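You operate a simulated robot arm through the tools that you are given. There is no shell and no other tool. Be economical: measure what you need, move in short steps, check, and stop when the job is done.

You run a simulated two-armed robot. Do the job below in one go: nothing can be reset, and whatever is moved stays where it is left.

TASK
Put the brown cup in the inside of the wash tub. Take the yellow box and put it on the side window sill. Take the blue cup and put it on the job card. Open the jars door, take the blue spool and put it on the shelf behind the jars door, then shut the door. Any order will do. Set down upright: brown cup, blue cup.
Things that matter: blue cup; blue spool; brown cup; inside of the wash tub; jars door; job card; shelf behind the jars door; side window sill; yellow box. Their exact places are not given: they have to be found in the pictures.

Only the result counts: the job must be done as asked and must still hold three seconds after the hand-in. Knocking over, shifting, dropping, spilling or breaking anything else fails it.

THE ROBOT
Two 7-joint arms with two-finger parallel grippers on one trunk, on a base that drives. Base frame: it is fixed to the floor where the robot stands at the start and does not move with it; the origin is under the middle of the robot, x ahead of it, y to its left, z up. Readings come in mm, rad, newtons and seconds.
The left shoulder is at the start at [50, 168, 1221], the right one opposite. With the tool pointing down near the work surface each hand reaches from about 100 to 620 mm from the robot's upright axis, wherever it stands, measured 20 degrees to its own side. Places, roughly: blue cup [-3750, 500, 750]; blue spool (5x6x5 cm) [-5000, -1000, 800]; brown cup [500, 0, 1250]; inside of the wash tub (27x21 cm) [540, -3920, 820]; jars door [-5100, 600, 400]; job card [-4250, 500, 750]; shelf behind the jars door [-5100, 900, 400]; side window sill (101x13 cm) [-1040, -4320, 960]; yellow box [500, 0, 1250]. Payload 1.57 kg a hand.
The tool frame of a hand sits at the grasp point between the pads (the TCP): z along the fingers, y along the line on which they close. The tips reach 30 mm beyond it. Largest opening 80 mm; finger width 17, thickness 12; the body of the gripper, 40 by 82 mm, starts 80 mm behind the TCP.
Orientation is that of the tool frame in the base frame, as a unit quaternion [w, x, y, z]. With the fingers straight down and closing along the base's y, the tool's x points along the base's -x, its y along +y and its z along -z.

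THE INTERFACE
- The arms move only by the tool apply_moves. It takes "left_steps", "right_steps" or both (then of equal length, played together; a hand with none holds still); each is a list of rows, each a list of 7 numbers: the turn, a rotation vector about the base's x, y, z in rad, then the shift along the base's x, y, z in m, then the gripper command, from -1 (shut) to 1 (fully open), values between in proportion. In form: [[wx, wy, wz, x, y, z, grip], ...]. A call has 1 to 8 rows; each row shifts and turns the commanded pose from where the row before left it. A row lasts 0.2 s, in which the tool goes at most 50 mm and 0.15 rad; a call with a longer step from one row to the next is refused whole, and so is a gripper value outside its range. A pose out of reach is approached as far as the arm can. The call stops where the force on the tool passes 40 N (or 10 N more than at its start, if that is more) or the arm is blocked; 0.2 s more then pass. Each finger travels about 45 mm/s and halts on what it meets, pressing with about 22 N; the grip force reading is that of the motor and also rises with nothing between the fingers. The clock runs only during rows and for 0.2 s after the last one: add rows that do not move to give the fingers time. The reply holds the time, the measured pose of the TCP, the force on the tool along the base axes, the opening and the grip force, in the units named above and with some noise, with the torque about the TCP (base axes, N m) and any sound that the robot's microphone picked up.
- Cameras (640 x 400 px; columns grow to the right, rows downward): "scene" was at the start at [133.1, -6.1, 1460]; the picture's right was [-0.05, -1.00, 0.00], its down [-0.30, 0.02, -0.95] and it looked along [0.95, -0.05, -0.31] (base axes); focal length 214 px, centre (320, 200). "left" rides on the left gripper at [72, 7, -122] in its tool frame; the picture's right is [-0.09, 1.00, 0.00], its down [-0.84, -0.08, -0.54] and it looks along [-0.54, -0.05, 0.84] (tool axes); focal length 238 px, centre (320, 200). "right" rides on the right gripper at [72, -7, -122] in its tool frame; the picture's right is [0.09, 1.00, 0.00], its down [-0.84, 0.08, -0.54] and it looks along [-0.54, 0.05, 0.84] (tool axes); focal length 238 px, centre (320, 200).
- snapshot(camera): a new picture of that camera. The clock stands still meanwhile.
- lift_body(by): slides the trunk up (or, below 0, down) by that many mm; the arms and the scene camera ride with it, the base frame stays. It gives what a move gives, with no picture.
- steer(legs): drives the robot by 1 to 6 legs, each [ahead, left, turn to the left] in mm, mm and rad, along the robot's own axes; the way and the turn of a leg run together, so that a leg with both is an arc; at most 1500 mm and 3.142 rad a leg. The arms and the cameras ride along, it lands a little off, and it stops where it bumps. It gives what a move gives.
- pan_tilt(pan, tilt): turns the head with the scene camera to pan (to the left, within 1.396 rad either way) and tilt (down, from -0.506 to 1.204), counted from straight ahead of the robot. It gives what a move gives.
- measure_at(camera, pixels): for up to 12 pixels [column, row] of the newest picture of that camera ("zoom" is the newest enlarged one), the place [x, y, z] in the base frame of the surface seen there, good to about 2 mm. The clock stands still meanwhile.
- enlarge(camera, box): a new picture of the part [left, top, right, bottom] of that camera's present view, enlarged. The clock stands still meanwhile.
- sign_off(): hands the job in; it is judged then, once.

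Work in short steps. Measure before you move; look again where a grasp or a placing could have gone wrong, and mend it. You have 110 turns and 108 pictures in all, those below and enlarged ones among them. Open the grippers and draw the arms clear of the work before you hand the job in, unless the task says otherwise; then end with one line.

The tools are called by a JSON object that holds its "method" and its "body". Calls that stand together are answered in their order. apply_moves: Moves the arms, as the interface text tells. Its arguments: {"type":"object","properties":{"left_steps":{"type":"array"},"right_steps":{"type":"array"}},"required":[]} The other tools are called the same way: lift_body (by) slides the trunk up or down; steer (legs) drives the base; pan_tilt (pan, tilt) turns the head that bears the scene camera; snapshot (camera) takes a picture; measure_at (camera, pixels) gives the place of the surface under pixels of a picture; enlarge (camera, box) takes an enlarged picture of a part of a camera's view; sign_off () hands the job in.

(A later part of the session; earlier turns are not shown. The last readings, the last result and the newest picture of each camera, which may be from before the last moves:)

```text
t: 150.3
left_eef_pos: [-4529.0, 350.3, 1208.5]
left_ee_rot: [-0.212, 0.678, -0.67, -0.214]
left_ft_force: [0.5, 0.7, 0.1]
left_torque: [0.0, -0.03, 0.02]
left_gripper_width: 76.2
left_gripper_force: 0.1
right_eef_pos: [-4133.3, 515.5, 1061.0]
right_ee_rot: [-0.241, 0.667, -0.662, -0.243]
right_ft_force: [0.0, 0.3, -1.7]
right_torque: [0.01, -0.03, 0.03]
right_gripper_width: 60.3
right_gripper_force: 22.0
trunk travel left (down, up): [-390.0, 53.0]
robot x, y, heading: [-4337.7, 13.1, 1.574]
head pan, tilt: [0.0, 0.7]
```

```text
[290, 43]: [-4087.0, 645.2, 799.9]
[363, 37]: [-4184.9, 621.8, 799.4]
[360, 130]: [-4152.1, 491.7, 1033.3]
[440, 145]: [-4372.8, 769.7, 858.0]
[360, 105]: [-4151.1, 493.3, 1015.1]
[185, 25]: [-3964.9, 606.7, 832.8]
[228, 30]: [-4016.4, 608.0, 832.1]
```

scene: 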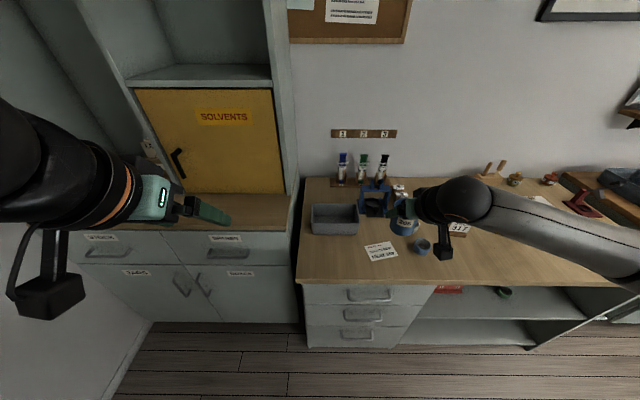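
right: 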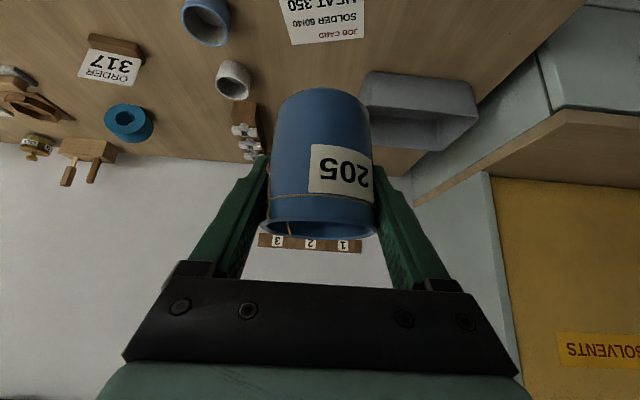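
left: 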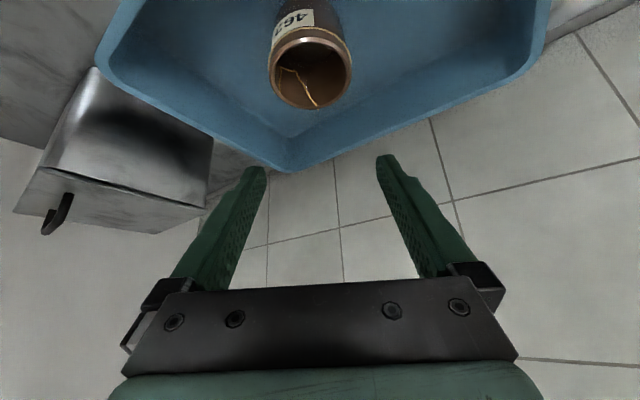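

Card centre is about (-4127,600). I'll move the cup over it and lower to 30 mm above.

{"method": "apply_moves", "body": {"right_steps": [[0, 0, 0, 0.002, 0.028, 0, -1], [0, 0, 0, 0.002, 0.028, -0.02, -1], [0, 0, 0, 0.002, 0.028, -0.04, -1], [0, 0, 0, 0, 0, -0.045, -1], [0, 0, 0, 0, 0, -0.045, -1], [0, 0, 0, 0, 0, -0.03, -1], [0, 0, 0, 0, 0, 0, -1]]}}

{"method": "snapshot", "body": {"camera": "right"}}

```text
t: 151.9
left_eef_pos: [-4528.9, 350.1, 1208.8]
left_ee_rot: [-0.212, 0.678, -0.671, -0.214]
left_ft_force: [0.2, 0.3, 0.2]
left_torque: [0.0, 0.0, 0.0]
left_gripper_width: 76.0
left_gripper_force: 0.1
right_eef_pos: [-4128.1, 598.7, 878.8]
right_ee_rot: [-0.241, 0.667, -0.662, -0.243]
right_ft_force: [0.3, -0.5, -1.8]
right_torque: [-0.01, 0.0, -0.02]
right_gripper_width: 60.7
right_gripper_force: 21.6
trunk travel left (down, up): [-390.0, 53.0]
robot x, y, heading: [-4338.0, 9.3, 1.579]
head pan, tilt: [0.0, 0.7]
```

```text
50 pictures are left
```

right: 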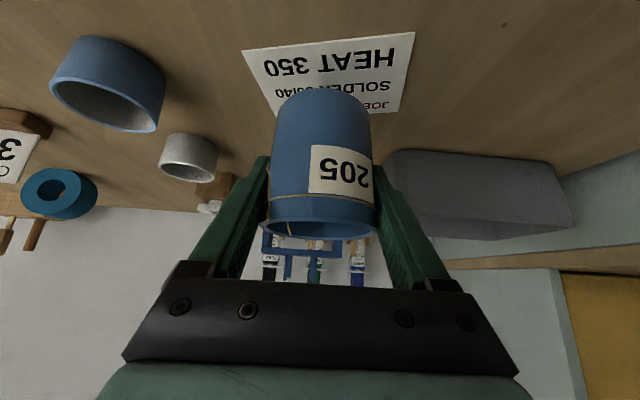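

{"method": "apply_moves", "body": {"right_steps": [[0, 0, 0, 0.001, 0, -0.015, -1], [0, 0, 0, 0, 0, -0.007, -1], [0, 0, 0, 0, 0, -0.004, -1], [0, 0, 0, 0, 0, -0.002, -1], [0, 0, 0, 0, 0, 0, -1]]}}

{"method": "snapshot", "body": {"camera": "right"}}

```text
t: 153.1
left_eef_pos: [-4528.6, 349.4, 1207.9]
left_ee_rot: [-0.212, 0.677, -0.672, -0.214]
left_ft_force: [-0.3, -0.4, -0.2]
left_torque: [0.0, -0.02, 0.03]
left_gripper_width: 75.9
left_gripper_force: 0.0
right_eef_pos: [-4126.4, 598.8, 852.8]
right_ee_rot: [-0.241, 0.667, -0.661, -0.243]
right_ft_force: [0.6, 0.0, -1.2]
right_torque: [0.03, 0.03, -0.03]
right_gripper_width: 60.3
right_gripper_force: 22.0
trunk travel left (down, up): [-390.0, 53.0]
robot x, y, heading: [-4336.1, 11.6, 1.58]
head pan, tilt: [0.0, 0.7]
```

```text
49 pictures are left
```

right: 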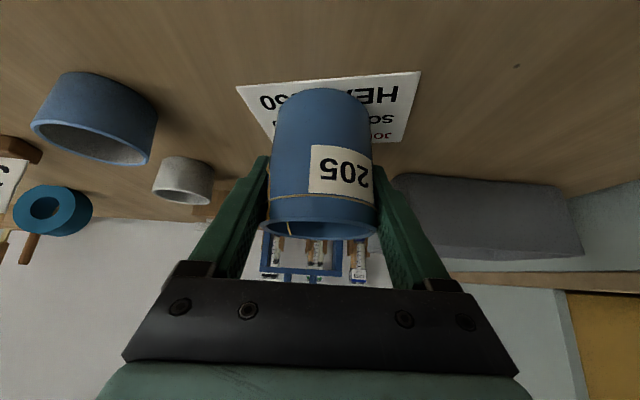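

{"method": "apply_moves", "body": {"right_steps": [[0, 0, 0, 0, 0, -0.002, -1], [0, 0, 0, 0, 0, 0, -1]]}}

{"method": "measure_at", "body": {"camera": "right", "pixels": [[320, 92], [320, 85], [320, 100], [238, 87], [420, 72], [400, 140]]}}

```text
t: 153.7
left_eef_pos: [-4528.3, 349.3, 1210.0]
left_ee_rot: [-0.211, 0.678, -0.671, -0.213]
left_ft_force: [0.2, 0.4, -0.4]
left_torque: [0.03, 0.03, -0.03]
left_gripper_width: 76.0
left_gripper_force: 0.1
right_eef_pos: [-4127.5, 600.3, 850.8]
right_ee_rot: [-0.242, 0.667, -0.661, -0.245]
right_ft_force: [0.3, 0.2, 6.6]
right_torque: [-0.04, 0.08, 0.01]
right_gripper_width: 60.4
right_gripper_force: 22.1
trunk travel left (down, up): [-390.0, 53.0]
robot x, y, heading: [-4337.7, 13.1, 1.58]
head pan, tilt: [0.0, 0.7]
```

```text
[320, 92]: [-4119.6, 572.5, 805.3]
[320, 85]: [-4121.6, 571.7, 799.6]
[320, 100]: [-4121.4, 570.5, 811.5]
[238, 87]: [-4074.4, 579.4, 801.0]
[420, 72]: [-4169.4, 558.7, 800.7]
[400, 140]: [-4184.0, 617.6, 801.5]
```

Contact made with the cup on the card. I'll open and lift straight up, then draw back.

{"method": "apply_moves", "body": {"right_steps": [[0, 0, 0, 0, 0, 0, 0.4], [0, 0, 0, 0, 0, 0, 0.8], [0, 0, 0, 0, 0, 0, 0.8], [0, 0, 0, 0, 0, 0.03, 0.8], [0, 0, 0, 0, 0, 0.045, 0.8], [0, 0, 0, 0, 0, 0.045, 0.8], [0, 0, 0, 0, -0.03, 0.035, 0.8], [0, 0, 0, 0, -0.03, 0.035, 0.8]]}}

{"method": "apply_moves", "body": {"right_steps": [[0, 0, 0, 0, -0.03, 0.035, 0.8], [0, 0, 0, 0, -0.04, 0.03, 0.8], [0, 0, 0, -0.01, -0.04, 0.03, 0.8], [0, 0, 0, -0.02, -0.04, 0.03, 0.8], [0, 0, 0, -0.02, -0.04, 0.02, 0.8]]}}

{"method": "pan_tilt", "body": {"pan": 0.1, "tilt": 0.8}}

{"method": "snapshot", "body": {"camera": "scene"}}

```text
t: 155.5
left_eef_pos: [-4529.3, 349.7, 1208.5]
left_ee_rot: [-0.211, 0.678, -0.671, -0.214]
left_ft_force: [0.1, 0.2, 0.2]
left_torque: [0.02, 0.01, -0.02]
left_gripper_width: 75.8
left_gripper_force: 0.0
right_eef_pos: [-4126.7, 538.3, 1038.1]
right_ee_rot: [-0.242, 0.667, -0.661, -0.244]
right_ft_force: [0.8, -1.0, 0.4]
right_torque: [-0.03, -0.03, 0.03]
right_gripper_width: 71.9
right_gripper_force: 0.2
trunk travel left (down, up): [-390.0, 53.0]
robot x, y, heading: [-4340.8, 10.7, 1.581]
head pan, tilt: [0.0, 0.7]
```

```text
refused: row 3 steps farther than a row can; nothing moved
```

```text
t: 156.1
left_eef_pos: [-4528.5, 349.3, 1208.1]
left_ee_rot: [-0.212, 0.678, -0.67, -0.214]
left_ft_force: [0.2, -0.1, 0.0]
left_torque: [-0.01, 0.03, 0.01]
left_gripper_width: 76.0
left_gripper_force: 0.1
right_eef_pos: [-4126.1, 539.8, 1039.0]
right_ee_rot: [-0.241, 0.667, -0.662, -0.243]
right_ft_force: [0.0, 0.1, -0.4]
right_torque: [-0.03, 0.01, -0.04]
right_gripper_width: 72.0
right_gripper_force: 0.0
trunk travel left (down, up): [-390.0, 53.0]
robot x, y, heading: [-4338.7, 13.7, 1.575]
head pan, tilt: [0.099, 0.799]
```

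```text
48 pictures are left
```

scene: 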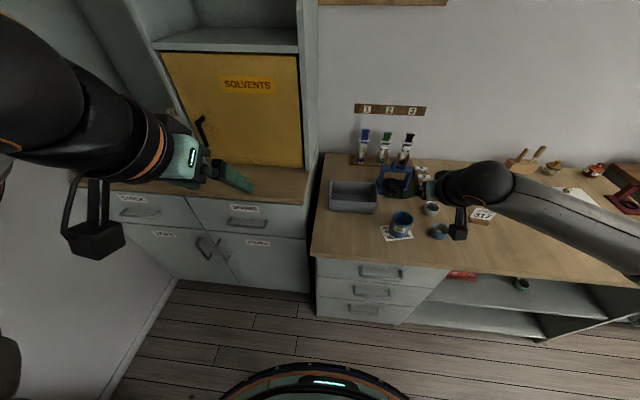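

The cup stands on the card. I'll retract the right hand and read the cabinet labels.

{"method": "apply_moves", "body": {"right_steps": [[0, 0, 0, 0, -0.03, 0.035, 0.8], [0, 0, 0, 0, -0.035, 0.03, 0.8], [0, 0, 0, -0.01, -0.035, 0.03, 0.8], [0, 0, 0, -0.02, -0.035, 0.025, 0.8], [0, 0, 0, -0.02, -0.03, 0.02, 0.8]]}}

{"method": "enlarge", "body": {"camera": "scene", "box": [80, 180, 340, 340]}}

{"method": "measure_at", "body": {"camera": "zoom", "pixels": [[210, 130], [315, 165], [365, 155], [300, 140], [340, 140], [340, 250], [180, 150], [560, 180], [250, 240], [560, 270], [200, 40], [345, 100]]}}

```text
t: 157.3
left_eef_pos: [-4529.3, 348.9, 1209.5]
left_ee_rot: [-0.212, 0.678, -0.671, -0.213]
left_ft_force: [-0.4, -0.6, -0.3]
left_torque: [-0.01, 0.0, 0.0]
left_gripper_width: 75.7
left_gripper_force: 0.0
right_eef_pos: [-4176.7, 374.5, 1181.9]
right_ee_rot: [-0.242, 0.667, -0.662, -0.243]
right_ft_force: [0.6, 0.1, -0.6]
right_torque: [0.02, -0.02, -0.01]
right_gripper_width: 72.0
right_gripper_force: 0.2
trunk travel left (down, up): [-390.0, 53.0]
robot x, y, heading: [-4338.7, 7.4, 1.575]
head pan, tilt: [0.099, 0.799]
```

```text
2.46 times, centred on (210, 260) of scene
```

zoom: 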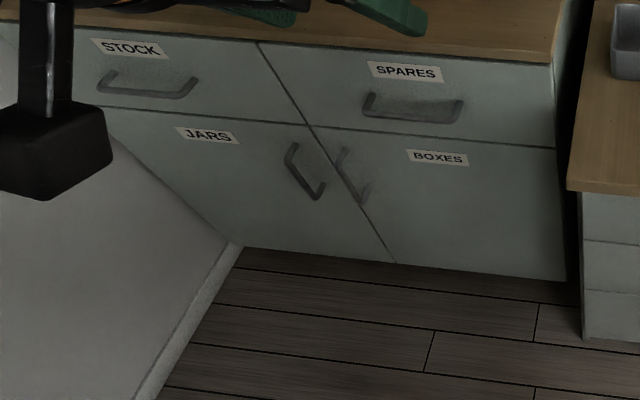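

```text
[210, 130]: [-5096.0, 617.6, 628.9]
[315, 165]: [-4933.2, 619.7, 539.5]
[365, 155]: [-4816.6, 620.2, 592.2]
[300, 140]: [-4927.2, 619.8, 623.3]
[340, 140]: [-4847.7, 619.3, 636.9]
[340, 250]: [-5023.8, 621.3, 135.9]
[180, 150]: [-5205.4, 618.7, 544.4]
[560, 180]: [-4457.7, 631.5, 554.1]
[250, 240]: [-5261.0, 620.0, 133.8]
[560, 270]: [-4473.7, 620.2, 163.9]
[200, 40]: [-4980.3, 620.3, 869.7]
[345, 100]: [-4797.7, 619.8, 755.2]
```

The JARS door spans x≈-5260 to -4870 with its handle near x=-4925, z≈580 and its hinge on the left. I'll first find the spool, turning to face -x and looking left.

{"method": "steer", "body": {"legs": [[0, -30, 1.571]]}}

{"method": "pan_tilt", "body": {"pan": 0.6, "tilt": 0.55}}

{"method": "snapshot", "body": {"camera": "scene"}}

```text
t: 161.5
left_eef_pos: [-4660.5, -156.1, 1208.4]
left_ee_rot: [0.0, 0.954, -0.003, -0.301]
left_ft_force: [-0.3, 0.1, 0.4]
left_torque: [-0.02, -0.03, -0.01]
left_gripper_width: 76.0
left_gripper_force: 0.1
right_eef_pos: [-4680.7, 196.2, 1180.2]
right_ee_rot: [-0.002, 0.939, -0.003, -0.343]
right_ft_force: [-0.2, -0.7, -0.6]
right_torque: [0.02, -0.01, 0.0]
right_gripper_width: 72.1
right_gripper_force: 0.0
trunk travel left (down, up): [-390.0, 53.0]
robot x, y, heading: [-4320.8, 29.0, 3.133]
head pan, tilt: [0.099, 0.799]
```

```text
t: 162.4
left_eef_pos: [-4661.3, -154.6, 1208.6]
left_ee_rot: [-0.001, 0.954, -0.003, -0.3]
left_ft_force: [1.1, 0.0, -1.0]
left_torque: [-0.01, 0.01, 0.02]
left_gripper_width: 76.1
left_gripper_force: 0.1
right_eef_pos: [-4680.4, 197.1, 1179.9]
right_ee_rot: [0.0, 0.939, -0.003, -0.344]
right_ft_force: [-0.3, -1.3, -0.5]
right_torque: [0.02, 0.02, 0.0]
right_gripper_width: 71.9
right_gripper_force: 0.2
trunk travel left (down, up): [-390.0, 53.0]
robot x, y, heading: [-4318.2, 28.3, 3.137]
head pan, tilt: [0.6, 0.55]
```

```text
46 pictures are left
```

scene: 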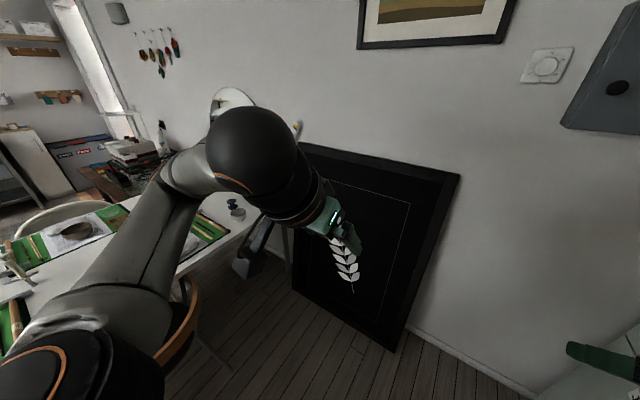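

{"method": "enlarge", "body": {"camera": "scene", "box": [150, 150, 310, 250]}}

{"method": "measure_at", "body": {"camera": "scene", "pixels": [[232, 204], [238, 213], [255, 215], [200, 190], [290, 160], [300, 285], [165, 320], [190, 290], [400, 345], [240, 265]]}}

```text
4.00 times, centred on (230, 200) of scene
```

zoom: 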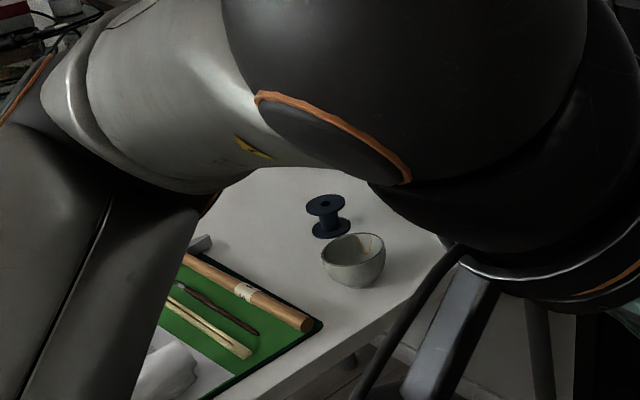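

```text
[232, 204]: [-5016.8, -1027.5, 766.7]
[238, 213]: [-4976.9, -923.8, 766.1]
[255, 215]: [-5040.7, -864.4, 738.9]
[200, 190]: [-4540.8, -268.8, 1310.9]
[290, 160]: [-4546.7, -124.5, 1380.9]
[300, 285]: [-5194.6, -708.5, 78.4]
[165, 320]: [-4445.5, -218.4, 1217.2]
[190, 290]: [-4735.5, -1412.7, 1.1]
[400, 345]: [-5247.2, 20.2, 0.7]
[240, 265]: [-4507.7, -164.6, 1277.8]
```

The dark blue spool is on the white table near (-5017,-1027), with a bowl at (-4977,-920). I'll drive to face it from the aisle.

{"method": "steer", "body": {"legs": [[500, 0, 0], [0, 0, 1.571], [380, 0, 0]]}}

{"method": "pan_tilt", "body": {"pan": -0.1, "tilt": 0.8}}

{"method": "snapshot", "body": {"camera": "scene"}}

```text
t: 171.2
left_eef_pos: [-4651.5, -700.3, 1208.9]
left_ee_rot: [0.208, 0.687, 0.662, -0.215]
left_ft_force: [0.2, 0.6, 0.2]
left_torque: [0.0, -0.01, 0.0]
left_gripper_width: 75.9
left_gripper_force: 0.1
right_eef_pos: [-5002.9, -708.6, 1178.4]
right_ee_rot: [0.239, 0.676, 0.652, -0.247]
right_ft_force: [0.0, -0.5, -0.2]
right_torque: [0.0, 0.02, -0.02]
right_gripper_width: 71.9
right_gripper_force: 0.0
trunk travel left (down, up): [-390.0, 53.0]
robot x, y, heading: [-4821.6, -352.7, -1.605]
head pan, tilt: [0.6, 0.55]
```

```text
t: 172.2
left_eef_pos: [-4651.9, -700.2, 1209.9]
left_ee_rot: [0.209, 0.686, 0.662, -0.217]
left_ft_force: [-0.9, 0.4, 1.1]
left_torque: [0.03, 0.0, -0.01]
left_gripper_width: 76.0
left_gripper_force: 0.0
right_eef_pos: [-5004.6, -707.5, 1181.7]
right_ee_rot: [0.238, 0.677, 0.652, -0.247]
right_ft_force: [-0.5, -0.8, 0.3]
right_torque: [0.0, 0.0, 0.03]
right_gripper_width: 72.2
right_gripper_force: 0.0
trunk travel left (down, up): [-390.0, 53.0]
robot x, y, heading: [-4822.1, -351.0, -1.608]
head pan, tilt: [-0.099, 0.799]
```

```text
44 pictures are left
```

scene: 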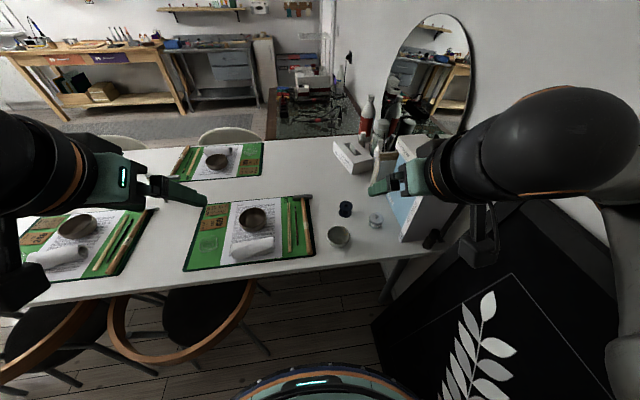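

{"method": "enlarge", "body": {"camera": "scene", "box": [290, 160, 450, 260]}}

{"method": "measure_at", "body": {"camera": "zoom", "pixels": [[222, 172], [194, 178], [248, 178], [222, 192], [222, 222], [222, 165], [195, 300], [160, 290], [235, 295], [195, 345], [340, 230], [470, 250]]}}

```text
4.00 times, centred on (370, 210) of scene
```

zoom: 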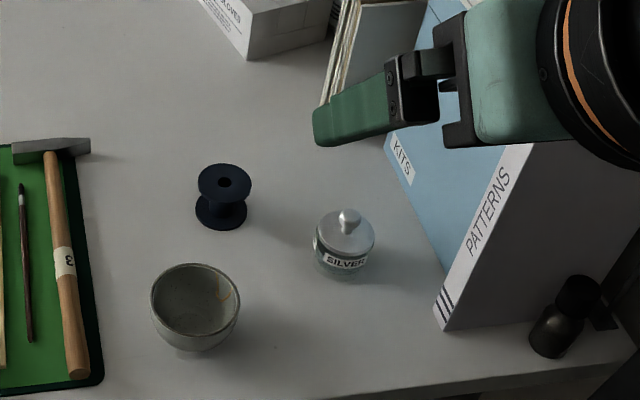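

```text
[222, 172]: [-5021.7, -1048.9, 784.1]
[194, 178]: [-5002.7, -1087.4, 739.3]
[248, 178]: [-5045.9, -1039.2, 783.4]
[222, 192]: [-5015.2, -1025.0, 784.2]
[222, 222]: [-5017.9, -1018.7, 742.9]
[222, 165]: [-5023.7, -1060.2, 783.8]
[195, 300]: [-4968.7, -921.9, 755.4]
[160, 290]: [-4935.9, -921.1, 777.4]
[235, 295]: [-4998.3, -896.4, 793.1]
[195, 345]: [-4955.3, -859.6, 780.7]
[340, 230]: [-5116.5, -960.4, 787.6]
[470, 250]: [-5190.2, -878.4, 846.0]
```

{"method": "measure_at", "body": {"camera": "zoom", "pixels": [[420, 200], [400, 145], [520, 155], [560, 200], [630, 160], [435, 300], [450, 325], [580, 290], [345, 210], [600, 330]]}}

{"method": "measure_at", "body": {"camera": "scene", "pixels": [[405, 145], [425, 150], [410, 240], [600, 230]]}}

```text
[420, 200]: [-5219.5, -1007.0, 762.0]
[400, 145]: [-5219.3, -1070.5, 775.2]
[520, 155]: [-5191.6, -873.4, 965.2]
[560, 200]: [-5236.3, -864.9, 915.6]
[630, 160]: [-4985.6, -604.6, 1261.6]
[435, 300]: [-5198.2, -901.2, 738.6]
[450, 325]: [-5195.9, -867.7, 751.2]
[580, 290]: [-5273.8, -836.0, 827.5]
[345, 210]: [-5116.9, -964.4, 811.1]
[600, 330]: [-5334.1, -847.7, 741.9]
```

```text
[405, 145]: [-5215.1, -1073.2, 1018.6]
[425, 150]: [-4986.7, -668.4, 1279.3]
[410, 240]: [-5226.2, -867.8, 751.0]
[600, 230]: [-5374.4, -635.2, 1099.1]
```

Boxes stand at x<-5190 (tops ≈1000), so the right forearm should pass clear. I'll move 100 mm closer, then bring the right hand over the spool.

{"method": "steer", "body": {"legs": [[100, 0, 0]]}}

{"method": "apply_moves", "body": {"right_steps": [[0, 0, 0.075, 0, -0.04, -0.028, 0.8], [0, 0, 0.075, 0, -0.04, -0.028, 0.8], [0, 0, 0, 0, -0.035, -0.032, 0.8], [0, 0, 0, 0, -0.035, -0.032, 0.8], [0, 0, 0, 0, -0.035, -0.035, 0.8], [0, 0, 0, 0, -0.025, -0.042, 0.8], [0, 0, 0, 0, -0.015, -0.045, 0.8], [0, 0, 0, 0, 0, -0.045, 0.8]]}}

{"method": "snapshot", "body": {"camera": "right"}}

{"method": "snapshot", "body": {"camera": "scene"}}

```text
t: 173.4
left_eef_pos: [-4654.9, -800.9, 1208.1]
left_ee_rot: [0.208, 0.687, 0.662, -0.216]
left_ft_force: [0.1, 0.9, 0.4]
left_torque: [0.01, 0.01, 0.01]
left_gripper_width: 75.9
left_gripper_force: 0.0
right_eef_pos: [-5008.4, -808.3, 1181.9]
right_ee_rot: [0.238, 0.677, 0.652, -0.246]
right_ft_force: [0.1, -0.5, 0.2]
right_torque: [0.0, 0.04, 0.0]
right_gripper_width: 72.0
right_gripper_force: 0.1
trunk travel left (down, up): [-390.0, 53.0]
robot x, y, heading: [-4825.0, -454.9, -1.608]
head pan, tilt: [-0.099, 0.799]
```

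```text
t: 175.2
left_eef_pos: [-4655.3, -798.9, 1209.8]
left_ee_rot: [0.208, 0.688, 0.661, -0.216]
left_ft_force: [0.3, -0.8, 0.2]
left_torque: [-0.01, -0.01, 0.02]
left_gripper_width: 76.2
left_gripper_force: 0.1
right_eef_pos: [-5008.0, -1031.9, 892.0]
right_ee_rot: [0.255, 0.626, 0.7, -0.229]
right_ft_force: [0.3, -0.4, 0.2]
right_torque: [0.01, 0.01, 0.0]
right_gripper_width: 71.9
right_gripper_force: 0.1
trunk travel left (down, up): [-390.0, 53.0]
robot x, y, heading: [-4825.6, -453.9, -1.61]
head pan, tilt: [-0.099, 0.799]
```

```text
42 pictures are left
```

right: 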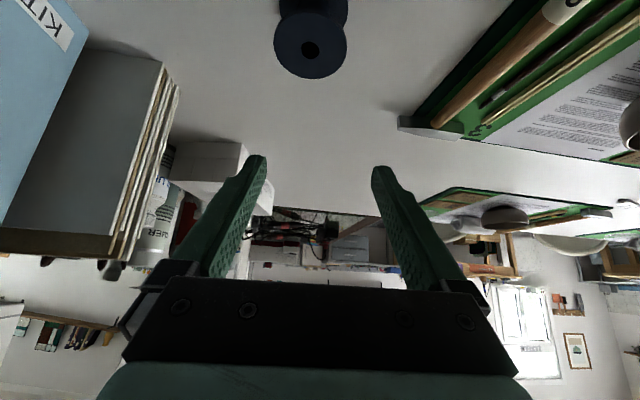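

```text
41 pictures are left
```

scene: 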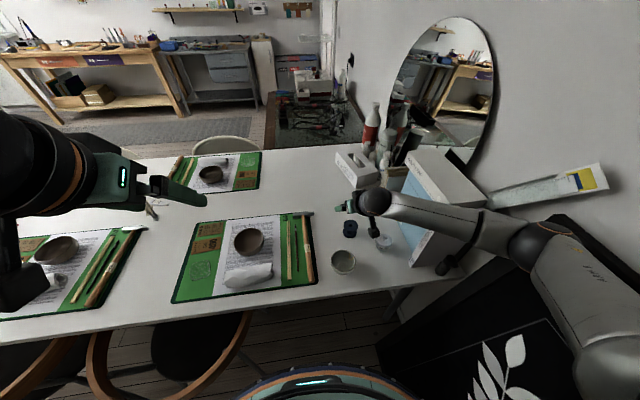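

I'll check the forearm's clearance over the boxes and refine the spool's position.

{"method": "measure_at", "body": {"camera": "scene", "pixels": [[420, 218], [450, 234], [480, 246], [510, 262], [450, 272], [440, 205], [435, 262], [415, 230]]}}

{"method": "measure_at", "body": {"camera": "right", "pixels": [[276, 45], [346, 45], [310, 12], [310, 78], [310, 50], [292, 30], [330, 65]]}}

```text
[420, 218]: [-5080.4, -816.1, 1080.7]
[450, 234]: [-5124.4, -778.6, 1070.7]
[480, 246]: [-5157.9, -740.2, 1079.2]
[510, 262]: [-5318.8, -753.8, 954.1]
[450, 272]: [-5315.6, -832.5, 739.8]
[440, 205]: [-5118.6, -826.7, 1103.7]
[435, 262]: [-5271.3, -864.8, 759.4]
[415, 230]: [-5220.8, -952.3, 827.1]
```

```text
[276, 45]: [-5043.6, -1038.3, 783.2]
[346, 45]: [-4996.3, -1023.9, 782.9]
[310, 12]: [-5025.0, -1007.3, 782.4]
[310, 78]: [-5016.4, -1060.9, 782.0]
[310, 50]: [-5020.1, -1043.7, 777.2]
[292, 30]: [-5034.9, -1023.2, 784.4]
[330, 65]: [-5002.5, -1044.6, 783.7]
```

The forearm stays in front of the boxes. Spool centre is (-5020,-1033), so I'll descend onto it.

{"method": "apply_moves", "body": {"right_steps": [[0, 0, 0, -0.012, 0.004, -0.02, 0.9], [0, 0, 0, 0, 0, -0.03, 0.9], [0, 0, 0, 0, 0, -0.03, 0.9], [0, 0, 0, 0, 0, -0.025, 0.9], [0, 0, 0, 0, 0, -0.014, 0.9], [0, 0, 0, 0, 0, 0, 0.9]]}}

{"method": "snapshot", "body": {"camera": "right"}}

```text
t: 176.6
left_eef_pos: [-4655.0, -798.9, 1209.5]
left_ee_rot: [0.208, 0.688, 0.661, -0.217]
left_ft_force: [0.2, 0.0, -0.3]
left_torque: [0.01, 0.01, -0.01]
left_gripper_width: 76.3
left_gripper_force: 0.1
right_eef_pos: [-5021.0, -1027.3, 774.6]
right_ee_rot: [0.256, 0.626, 0.7, -0.229]
right_ft_force: [0.0, -0.5, -0.9]
right_torque: [-0.01, 0.03, -0.03]
right_gripper_width: 75.9
right_gripper_force: 0.0
trunk travel left (down, up): [-390.0, 53.0]
robot x, y, heading: [-4827.8, -452.1, -1.608]
head pan, tilt: [-0.099, 0.799]
```

```text
40 pictures are left
```

right: 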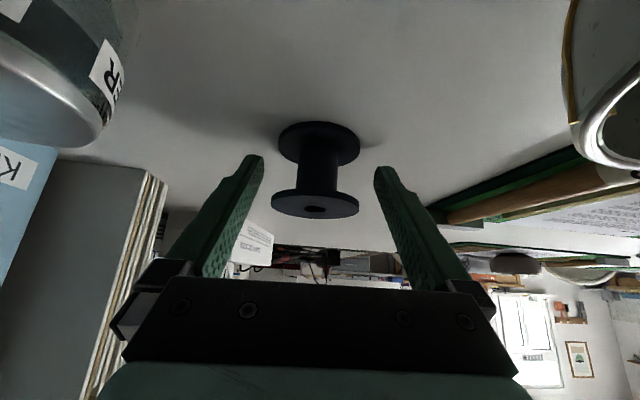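

{"method": "apply_moves", "body": {"right_steps": [[0, 0, 0, 0, 0, -0.002, 0.9], [0, 0, 0, 0, 0, 0, 0.2], [0, 0, 0, 0, 0, 0, -1], [0, 0, 0, 0, 0, 0, -1], [0, 0, 0, 0, 0, 0, -1], [0, 0, 0, 0, 0, 0, -1]]}}

{"method": "snapshot", "body": {"camera": "right"}}

```text
t: 178.0
left_eef_pos: [-4655.0, -799.3, 1210.0]
left_ee_rot: [0.208, 0.687, 0.661, -0.216]
left_ft_force: [0.2, 0.5, -0.2]
left_torque: [0.02, -0.01, -0.01]
left_gripper_width: 76.0
left_gripper_force: 0.0
right_eef_pos: [-5020.4, -1028.1, 773.0]
right_ee_rot: [0.256, 0.626, 0.7, -0.228]
right_ft_force: [0.0, 0.3, 1.3]
right_torque: [0.06, 0.02, 0.01]
right_gripper_width: 46.9
right_gripper_force: 21.9
trunk travel left (down, up): [-390.0, 53.0]
robot x, y, heading: [-4826.7, -450.1, -1.607]
head pan, tilt: [-0.099, 0.799]
```

```text
39 pictures are left
```

right: 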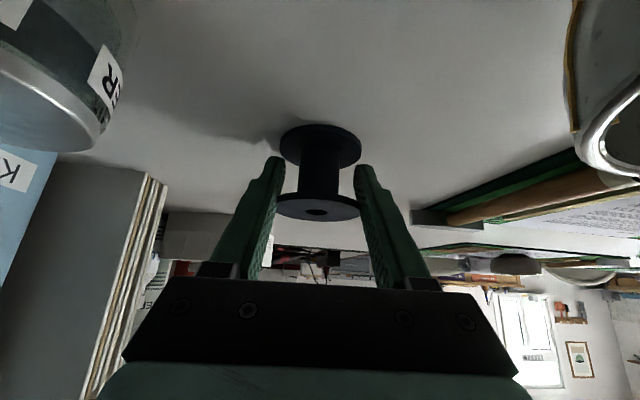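

Gripped at 46.9 mm. I'll lift up and draw back to the body.

{"method": "apply_moves", "body": {"right_steps": [[0, 0, 0, 0, 0, 0.03, -1], [0, 0, 0, 0, 0, 0.04, -1], [0, 0, 0, 0, 0, 0.045, -1], [0, 0, 0, 0, 0, 0.045, -1], [0, 0, 0, 0, 0.025, 0.04, -1], [0, 0, 0, 0, 0.035, 0.035, -1], [0, 0, 0, 0, 0.035, 0.035, -1], [0, 0, 0, 0, 0.035, 0.035, -1]]}}

{"method": "apply_moves", "body": {"right_steps": [[0, 0, 0, 0, 0.04, 0.02, -1], [0, 0, 0, 0, 0.045, 0.02, -1], [0, 0, 0, 0, 0.02, 0.01, -1]]}}

{"method": "snapshot", "body": {"camera": "right"}}

```text
t: 179.8
left_eef_pos: [-4656.0, -799.0, 1209.0]
left_ee_rot: [0.208, 0.687, 0.661, -0.216]
left_ft_force: [0.2, -0.2, -0.6]
left_torque: [-0.01, 0.02, 0.05]
left_gripper_width: 76.0
left_gripper_force: 0.1
right_eef_pos: [-5020.2, -900.1, 1078.4]
right_ee_rot: [0.255, 0.627, 0.7, -0.229]
right_ft_force: [0.6, 0.0, -0.1]
right_torque: [-0.02, -0.01, -0.01]
right_gripper_width: 46.8
right_gripper_force: 22.3
trunk travel left (down, up): [-390.0, 53.0]
robot x, y, heading: [-4827.7, -454.5, -1.609]
head pan, tilt: [-0.099, 0.799]
```

```text
t: 180.6
left_eef_pos: [-4655.5, -799.5, 1208.9]
left_ee_rot: [0.209, 0.687, 0.662, -0.217]
left_ft_force: [0.5, 0.4, -0.1]
left_torque: [0.03, -0.01, 0.04]
left_gripper_width: 75.9
left_gripper_force: 0.1
right_eef_pos: [-5016.4, -828.1, 1141.0]
right_ee_rot: [0.255, 0.626, 0.701, -0.228]
right_ft_force: [-0.9, -0.2, -0.2]
right_torque: [-0.03, -0.01, 0.02]
right_gripper_width: 46.4
right_gripper_force: 22.2
right hand out of reach, approached as far as the arm can: row 2, 3
trunk travel left (down, up): [-390.0, 53.0]
robot x, y, heading: [-4828.6, -452.0, -1.611]
head pan, tilt: [-0.099, 0.799]
```

```text
38 pictures are left
```

right: 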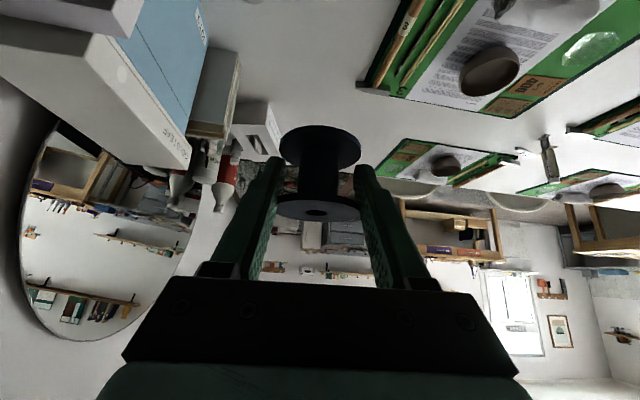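

The spool is held. I'll back out, turn round to face the JARS door and lower the trunk.

{"method": "steer", "body": {"legs": [[-460, 0, 0], [0, 0, 1.6], [0, 0, 1.58]]}}

{"method": "pan_tilt", "body": {"pan": 0.2, "tilt": 0.75}}

{"method": "snapshot", "body": {"camera": "scene"}}

```text
t: 191.0
left_eef_pos: [-4984.7, 357.9, 1209.4]
left_ee_rot: [0.216, -0.662, 0.687, 0.208]
left_ft_force: [0.0, -0.3, -0.2]
left_torque: [-0.01, -0.01, -0.01]
left_gripper_width: 76.0
left_gripper_force: 0.1
right_eef_pos: [-4622.6, 386.8, 1140.7]
right_ee_rot: [-0.227, 0.701, -0.626, -0.255]
right_ft_force: [0.9, -0.6, -0.1]
right_torque: [-0.02, 0.02, -0.02]
right_gripper_width: 46.2
right_gripper_force: 22.6
trunk travel left (down, up): [-390.0, 53.0]
robot x, y, heading: [-4812.1, 11.8, 1.53]
head pan, tilt: [-0.099, 0.799]
```

```text
t: 191.8
left_eef_pos: [-4983.2, 357.1, 1208.7]
left_ee_rot: [0.215, -0.662, 0.687, 0.208]
left_ft_force: [-0.5, 0.1, 0.0]
left_torque: [0.02, -0.05, 0.02]
left_gripper_width: 76.0
left_gripper_force: 0.1
right_eef_pos: [-4623.7, 385.7, 1139.5]
right_ee_rot: [-0.227, 0.701, -0.626, -0.255]
right_ft_force: [0.2, 0.6, -0.1]
right_torque: [0.01, 0.0, 0.02]
right_gripper_width: 46.2
right_gripper_force: 22.3
trunk travel left (down, up): [-390.0, 53.0]
robot x, y, heading: [-4810.9, 9.6, 1.535]
head pan, tilt: [0.201, 0.75]
```

```text
37 pictures are left
```

scene: 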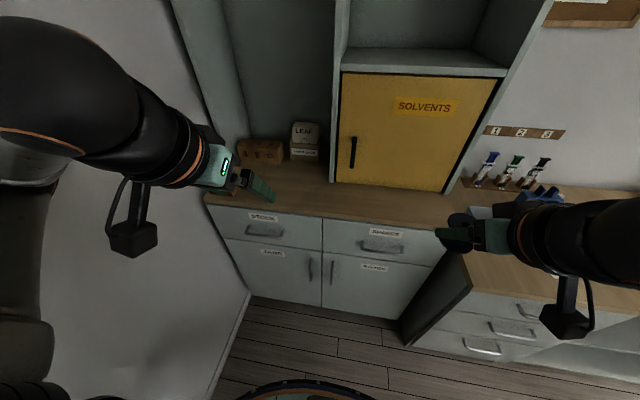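

{"method": "enlarge", "body": {"camera": "scene", "box": [200, 200, 400, 325]}}

{"method": "measure_at", "body": {"camera": "zoom", "pixels": [[351, 188], [356, 210], [352, 230], [357, 195], [354, 248], [420, 205], [422, 185], [390, 170], [155, 140], [388, 330], [170, 305], [393, 150]]}}

```text
3.20 times, centred on (300, 262) of scene
```

zoom: 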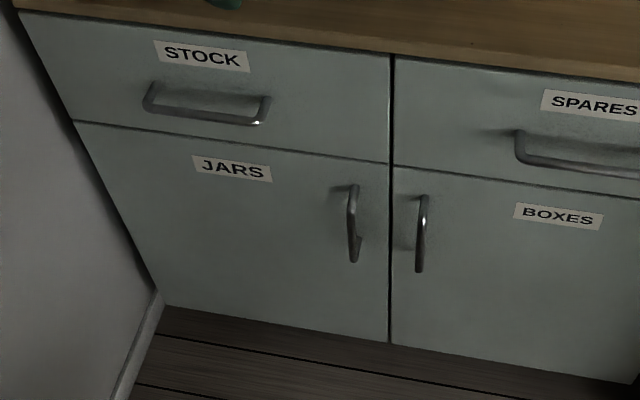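

```text
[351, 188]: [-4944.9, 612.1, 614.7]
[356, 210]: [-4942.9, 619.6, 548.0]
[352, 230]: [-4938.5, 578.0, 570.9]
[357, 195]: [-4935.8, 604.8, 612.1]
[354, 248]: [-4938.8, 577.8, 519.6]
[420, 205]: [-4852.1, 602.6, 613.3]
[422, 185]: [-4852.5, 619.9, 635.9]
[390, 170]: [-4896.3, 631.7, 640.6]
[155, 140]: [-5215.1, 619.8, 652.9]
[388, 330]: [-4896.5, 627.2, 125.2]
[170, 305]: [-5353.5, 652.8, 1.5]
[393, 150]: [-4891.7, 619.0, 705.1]
```

The JARS handle bar is at x≈-4939, y≈580, z 510–612, and the door edge at x≈-4897. I'll lower the trunk and straighten the heading.

{"method": "lift_body", "body": {"by": -350}}

{"method": "steer", "body": {"legs": [[0, 0, 0.036]]}}

{"method": "apply_moves", "body": {"left_steps": [[0.13, 0, 0, 0.005, 0.0, -0.035, 0.5], [0.13, 0, 0, 0.005, 0.0, -0.04, 0.5], [0.13, 0, 0, 0.005, 0.01, -0.04, 0.5], [0.13, 0, 0, 0.005, 0.02, -0.04, 0.5], [0.13, 0, 0, 0.005, 0.02, -0.04, 0.5], [0.13, 0, 0, 0.005, 0.02, -0.04, 0.5], [0, 0, 0, 0.005, 0.02, -0.04, 0.5], [0, 0, 0, 0, 0.01, -0.025, 0.5]]}}

{"method": "snapshot", "body": {"camera": "left"}}

{"method": "snapshot", "body": {"camera": "scene"}}

```text
t: 195.2
left_eef_pos: [-4984.2, 357.0, 859.0]
left_ee_rot: [0.216, -0.662, 0.687, 0.208]
left_ft_force: [-0.6, 0.3, -0.7]
left_torque: [-0.01, -0.03, -0.01]
left_gripper_width: 76.2
left_gripper_force: 0.1
right_eef_pos: [-4623.6, 385.5, 791.1]
right_ee_rot: [-0.228, 0.701, -0.626, -0.255]
right_ft_force: [-0.1, -0.3, -0.3]
right_torque: [0.01, 0.01, -0.01]
right_gripper_width: 46.2
right_gripper_force: 22.0
trunk travel left (down, up): [-40.0, 403.0]
robot x, y, heading: [-4812.9, 8.4, 1.537]
head pan, tilt: [0.201, 0.75]
```

```text
t: 196.0
left_eef_pos: [-4996.7, 350.4, 859.1]
left_ee_rot: [0.212, -0.674, 0.675, 0.211]
left_ft_force: [-0.2, -0.2, 0.1]
left_torque: [0.04, 0.01, -0.01]
left_gripper_width: 76.1
left_gripper_force: 0.1
right_eef_pos: [-4637.2, 390.8, 790.1]
right_ee_rot: [-0.223, 0.712, -0.613, -0.26]
right_ft_force: [-0.6, -0.4, -0.9]
right_torque: [0.01, 0.0, -0.03]
right_gripper_width: 46.4
right_gripper_force: 21.8
trunk travel left (down, up): [-40.0, 403.0]
robot x, y, heading: [-4808.4, 7.7, 1.57]
head pan, tilt: [0.201, 0.75]
```

```text
t: 197.8
left_eef_pos: [-4863.9, 512.8, 631.5]
left_ee_rot: [-0.451, 0.544, -0.542, -0.455]
left_ft_force: [0.4, -0.2, 0.2]
left_torque: [0.0, 0.0, 0.01]
left_gripper_width: 60.0
left_gripper_force: 0.1
left hand out of reach, approached as far as the arm can: row 1, 2, 3, 6, 7, 8
right_eef_pos: [-4636.8, 391.4, 790.1]
right_ee_rot: [-0.223, 0.712, -0.613, -0.259]
right_ft_force: [0.0, -0.4, -0.9]
right_torque: [0.0, 0.04, 0.0]
right_gripper_width: 46.2
right_gripper_force: 21.4
trunk travel left (down, up): [-40.0, 403.0]
robot x, y, heading: [-4812.9, 10.6, 1.568]
head pan, tilt: [0.201, 0.75]
```

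```text
35 pictures are left
```

left: 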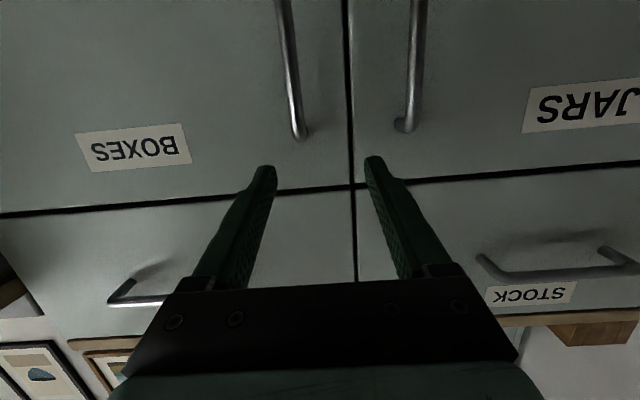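

```text
34 pictures are left
```

scene: 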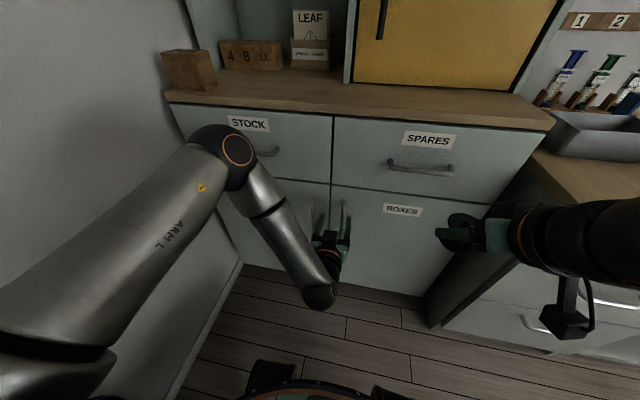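

The left arm is folded too tightly and its elbow is near the drawer. I'll back the base 230 mm so the arm can stretch out.

{"method": "steer", "body": {"legs": [[-230, 0, 0]]}}

{"method": "apply_moves", "body": {"left_steps": [[0, 0, 0, -0.02, 0.03, 0.0, 0.5], [0, 0, 0, -0.02, 0.03, -0.01, 0.5], [0, 0, 0, -0.02, 0.03, -0.02, 0.5], [0, 0, 0, -0.015, 0.03, -0.02, 0.5], [0, 0, 0, 0, 0.03, -0.02, 0.5], [0, 0, 0, 0, 0.03, 0, 0.5]]}}

{"method": "snapshot", "body": {"camera": "left"}}

{"method": "snapshot", "body": {"camera": "scene"}}

```text
t: 199.5
left_eef_pos: [-4863.4, 280.4, 632.3]
left_ee_rot: [0.451, -0.544, 0.544, 0.453]
left_ft_force: [0.7, 0.3, -0.5]
left_torque: [0.0, -0.01, 0.01]
left_gripper_width: 60.1
left_gripper_force: 0.0
right_eef_pos: [-4637.9, 159.0, 789.8]
right_ee_rot: [-0.224, 0.711, -0.614, -0.259]
right_ft_force: [-0.7, 0.8, -0.7]
right_torque: [0.0, 0.0, -0.01]
right_gripper_width: 46.2
right_gripper_force: 22.0
trunk travel left (down, up): [-40.0, 403.0]
robot x, y, heading: [-4810.4, -224.4, 1.564]
head pan, tilt: [0.201, 0.75]
```

```text
t: 200.9
left_eef_pos: [-4843.2, 449.6, 626.7]
left_ee_rot: [-0.448, 0.546, -0.544, -0.453]
left_ft_force: [0.2, 0.7, -0.1]
left_torque: [0.01, 0.0, -0.02]
left_gripper_width: 59.7
left_gripper_force: 0.1
left hand out of reach, approached as far as the arm can: row 1, 2, 3, 4, 5
right_eef_pos: [-4638.3, 158.6, 790.0]
right_ee_rot: [-0.223, 0.712, -0.614, -0.259]
right_ft_force: [-0.3, -0.5, 0.0]
right_torque: [0.03, 0.03, 0.02]
right_gripper_width: 46.0
right_gripper_force: 21.7
trunk travel left (down, up): [-40.0, 403.0]
robot x, y, heading: [-4811.8, -219.8, 1.565]
head pan, tilt: [0.201, 0.75]
```

```text
33 pictures are left
```

left: 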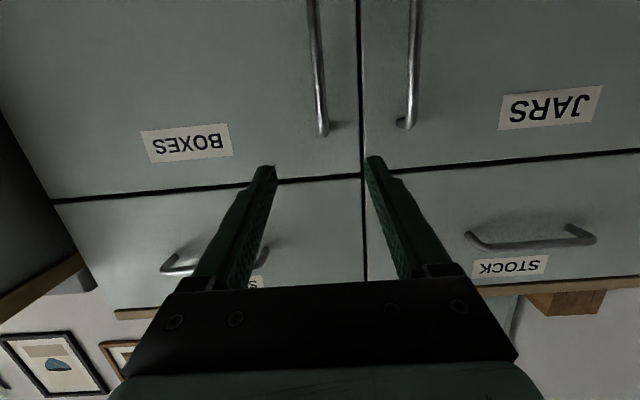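

```text
32 pictures are left
```

scene: 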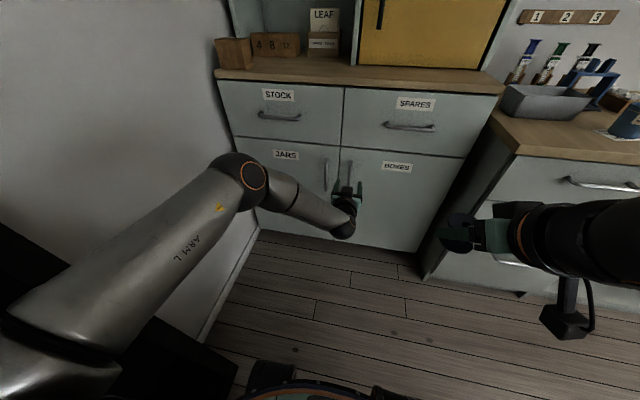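

The near-horizontal tool pose is at a joint limit. I'll tilt the hand back to about 45°, which reached well before, and shift it in line with the handle.

{"method": "apply_moves", "body": {"left_steps": [[-0.12, 0, 0, -0.015, -0.01, 0.01, 0.5], [-0.12, 0, 0, -0.02, -0.01, 0.01, 0.5], [-0.12, 0, 0, -0.02, -0.01, 0.0, 0.5], [-0.12, 0, 0, -0.02, -0.01, 0.0, 0.5], [-0.12, 0, 0, -0.02, -0.01, 0, 0.5], [0, 0, 0, -0.0, -0.02, 0, 0.5], [0, 0, 0, 0, 0, 0, 0.5]]}}

```text
t: 202.5
left_eef_pos: [-4938.8, 380.2, 647.4]
left_ee_rot: [-0.27, 0.653, -0.653, -0.272]
left_ft_force: [0.2, 0.4, -0.3]
left_torque: [0.0, -0.01, -0.04]
left_gripper_width: 59.6
left_gripper_force: 0.0
right_eef_pos: [-4637.4, 159.3, 790.5]
right_ee_rot: [-0.224, 0.711, -0.614, -0.26]
right_ft_force: [0.1, -0.1, -0.8]
right_torque: [-0.01, -0.02, 0.0]
right_gripper_width: 46.3
right_gripper_force: 22.1
trunk travel left (down, up): [-40.0, 403.0]
robot x, y, heading: [-4812.1, -222.9, 1.568]
head pan, tilt: [0.201, 0.75]
```

The hand followed exactly. I'll drive 135 mm forward, lower it to z=572 in front of the bar and look.

{"method": "steer", "body": {"legs": [[135, 0, 0]]}}

{"method": "apply_moves", "body": {"left_steps": [[0, 0, 0, 0, -0.01, -0.03, 0.5], [0, 0, 0, 0, 0.0, -0.03, 0.5], [0, 0, 0, 0, 0, -0.015, 0.5], [0, 0, 0, 0, 0, 0, 0.5]]}}

{"method": "snapshot", "body": {"camera": "left"}}

{"method": "measure_at", "body": {"camera": "left", "pixels": [[320, 60], [320, 90], [325, 120], [310, 90], [330, 90], [340, 60]]}}

```text
t: 203.8
left_eef_pos: [-4937.1, 516.4, 647.1]
left_ee_rot: [0.27, -0.652, 0.654, 0.271]
left_ft_force: [0.2, -0.1, -0.1]
left_torque: [0.01, 0.03, -0.01]
left_gripper_width: 59.9
left_gripper_force: 0.0
right_eef_pos: [-4636.8, 294.2, 791.0]
right_ee_rot: [-0.224, 0.711, -0.615, -0.258]
right_ft_force: [-0.3, -0.4, -0.8]
right_torque: [0.0, -0.01, -0.03]
right_gripper_width: 46.3
right_gripper_force: 22.5
trunk travel left (down, up): [-40.0, 403.0]
robot x, y, heading: [-4810.7, -85.6, 1.566]
head pan, tilt: [0.201, 0.75]
```

```text
t: 204.8
left_eef_pos: [-4936.7, 505.5, 572.0]
left_ee_rot: [0.27, -0.652, 0.654, 0.272]
left_ft_force: [0.9, -0.9, 0.0]
left_torque: [0.0, 0.0, 0.05]
left_gripper_width: 60.0
left_gripper_force: 0.0
right_eef_pos: [-4637.2, 294.7, 790.4]
right_ee_rot: [-0.225, 0.711, -0.615, -0.258]
right_ft_force: [-0.8, 0.5, 0.4]
right_torque: [-0.02, 0.0, 0.01]
right_gripper_width: 45.8
right_gripper_force: 22.7
trunk travel left (down, up): [-40.0, 403.0]
robot x, y, heading: [-4813.3, -85.3, 1.563]
head pan, tilt: [0.201, 0.75]
```

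```text
31 pictures are left
```

left: 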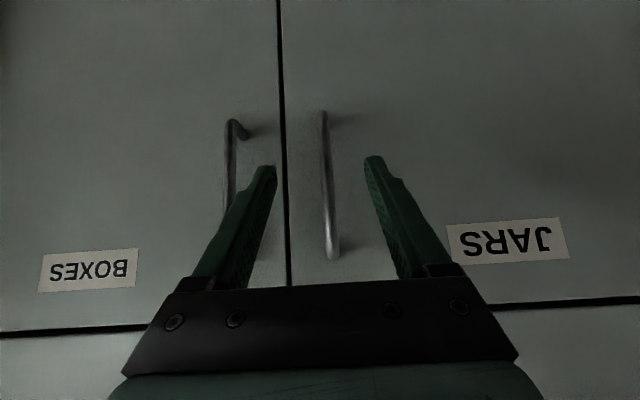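

```text
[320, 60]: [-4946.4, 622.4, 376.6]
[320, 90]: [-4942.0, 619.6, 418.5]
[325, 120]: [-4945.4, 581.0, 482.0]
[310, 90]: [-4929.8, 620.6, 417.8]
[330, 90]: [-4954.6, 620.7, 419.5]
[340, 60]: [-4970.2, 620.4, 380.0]
```

The bar is centred between the fingers. I'll advance 63 mm and close on it.

{"method": "apply_moves", "body": {"left_steps": [[0, 0, 0, -0.002, 0.03, 0, 0.5], [0, 0, 0, -0.001, 0.025, 0, 0.5], [0, 0, 0, 0, 0.01, 0, 0.5], [0, 0, 0, 0, 0, 0, -1], [0, 0, 0, 0, 0, 0, -1], [0, 0, 0, 0, 0, 0, -1], [0, 0, 0, 0, 0, 0, -1]]}}

{"method": "snapshot", "body": {"camera": "left"}}

```text
t: 206.4
left_eef_pos: [-4942.4, 571.0, 571.9]
left_ee_rot: [0.27, -0.652, 0.654, 0.272]
left_ft_force: [0.6, -0.6, -0.1]
left_torque: [-0.01, -0.17, 0.0]
left_gripper_width: 11.8
left_gripper_force: 23.6
right_eef_pos: [-4637.1, 294.0, 789.0]
right_ee_rot: [-0.224, 0.711, -0.615, -0.259]
right_ft_force: [-0.1, 0.0, -0.9]
right_torque: [0.0, 0.0, 0.01]
right_gripper_width: 45.9
right_gripper_force: 21.7
trunk travel left (down, up): [-40.0, 403.0]
robot x, y, heading: [-4809.5, -89.3, 1.57]
head pan, tilt: [0.201, 0.75]
```

```text
30 pictures are left
```

left: 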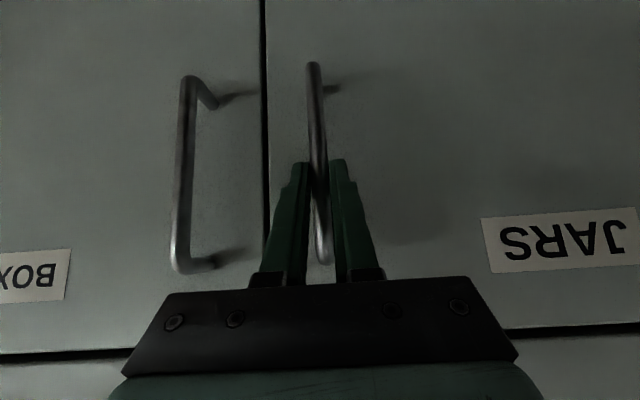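

The bar is gripped at 11.8 mm. I'll pull along the door's arc for about 0.3 rad.

{"method": "apply_moves", "body": {"left_steps": [[0, 0, -0.05, -0.002, -0.018, 0, -1], [0, 0, -0.05, -0.004, -0.018, 0, -1], [0, 0, -0.05, -0.005, -0.018, 0, -1], [0, 0, -0.05, -0.005, -0.017, 0, -1], [0, 0, -0.05, -0.006, -0.016, 0, -1], [0, 0, -0.05, -0.007, -0.016, 0, -1]]}}

{"method": "snapshot", "body": {"camera": "left"}}

```text
t: 207.8
left_eef_pos: [-4970.3, 466.8, 572.3]
left_ee_rot: [0.308, -0.547, 0.745, 0.227]
left_ft_force: [4.5, -1.2, -8.3]
left_torque: [0.48, -0.4, 0.01]
left_gripper_width: 11.8
left_gripper_force: 28.9
right_eef_pos: [-4636.1, 295.0, 789.6]
right_ee_rot: [-0.223, 0.712, -0.614, -0.258]
right_ft_force: [0.2, -0.1, 0.0]
right_torque: [0.01, 0.03, -0.02]
right_gripper_width: 46.0
right_gripper_force: 22.4
trunk travel left (down, up): [-40.0, 403.0]
robot x, y, heading: [-4811.3, -83.1, 1.565]
head pan, tilt: [0.201, 0.75]
```

```text
29 pictures are left
```

left: 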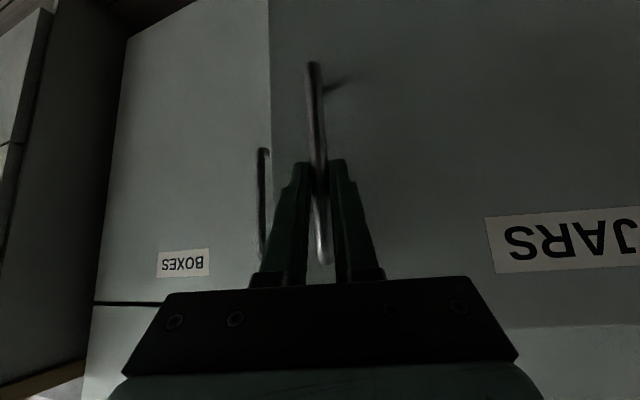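

The door follows. I'll keep pulling along the arc.

{"method": "apply_moves", "body": {"left_steps": [[0, 0, -0.05, -0.008, -0.016, 0, -1], [0, 0, -0.05, -0.008, -0.015, 0, -1], [0, 0, -0.05, -0.009, -0.015, 0, -1], [0, 0, -0.05, -0.01, -0.015, 0, -1], [0, 0, -0.05, -0.011, -0.014, 0, -1], [0, 0, -0.05, -0.011, -0.014, 0, -1]]}}

{"method": "snapshot", "body": {"camera": "scene"}}

```text
t: 209.2
left_eef_pos: [-5025.7, 376.3, 571.8]
left_ee_rot: [0.339, -0.429, 0.819, 0.176]
left_ft_force: [18.4, -13.8, -10.8]
left_torque: [0.24, -0.35, -0.26]
left_gripper_width: 11.8
left_gripper_force: 29.0
right_eef_pos: [-4635.6, 295.0, 790.7]
right_ee_rot: [-0.223, 0.711, -0.615, -0.259]
right_ft_force: [0.5, 0.5, -0.5]
right_torque: [0.02, 0.02, -0.02]
right_gripper_width: 46.0
right_gripper_force: 21.7
trunk travel left (down, up): [-40.0, 403.0]
robot x, y, heading: [-4809.6, -87.0, 1.568]
head pan, tilt: [0.201, 0.75]
```

```text
28 pictures are left
```

scene: 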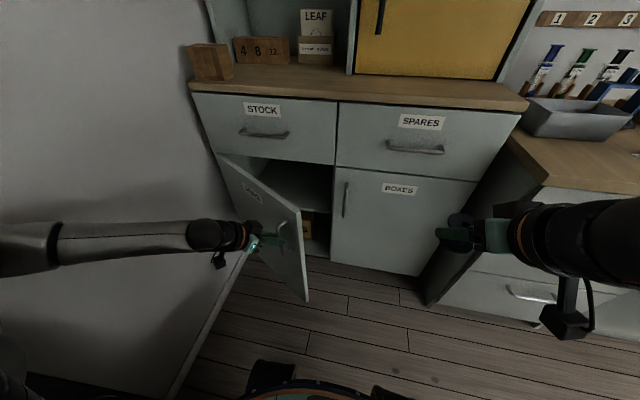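

The door is open about 40°. I'll measure the door edge and interior shelf before re-gripping from inside.

{"method": "enlarge", "body": {"camera": "scene", "box": [190, 130, 360, 310]}}

{"method": "measure_at", "body": {"camera": "zoom", "pixels": [[370, 275], [390, 555], [120, 95], [420, 190], [350, 175], [440, 220], [430, 250], [430, 310], [430, 360], [480, 160], [300, 165], [470, 400]]}}

```text
2.22 times, centred on (275, 220) of scene
```

zoom: 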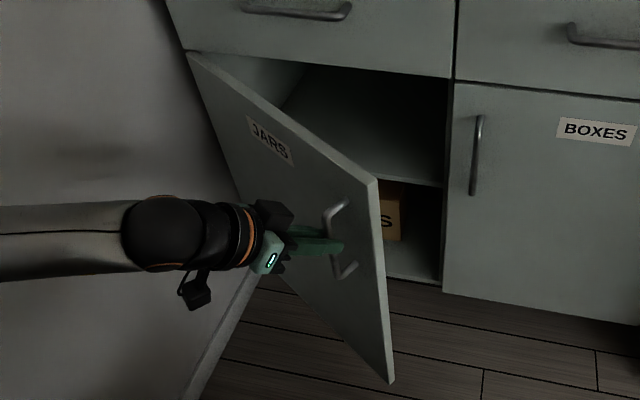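

```text
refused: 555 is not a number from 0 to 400
```

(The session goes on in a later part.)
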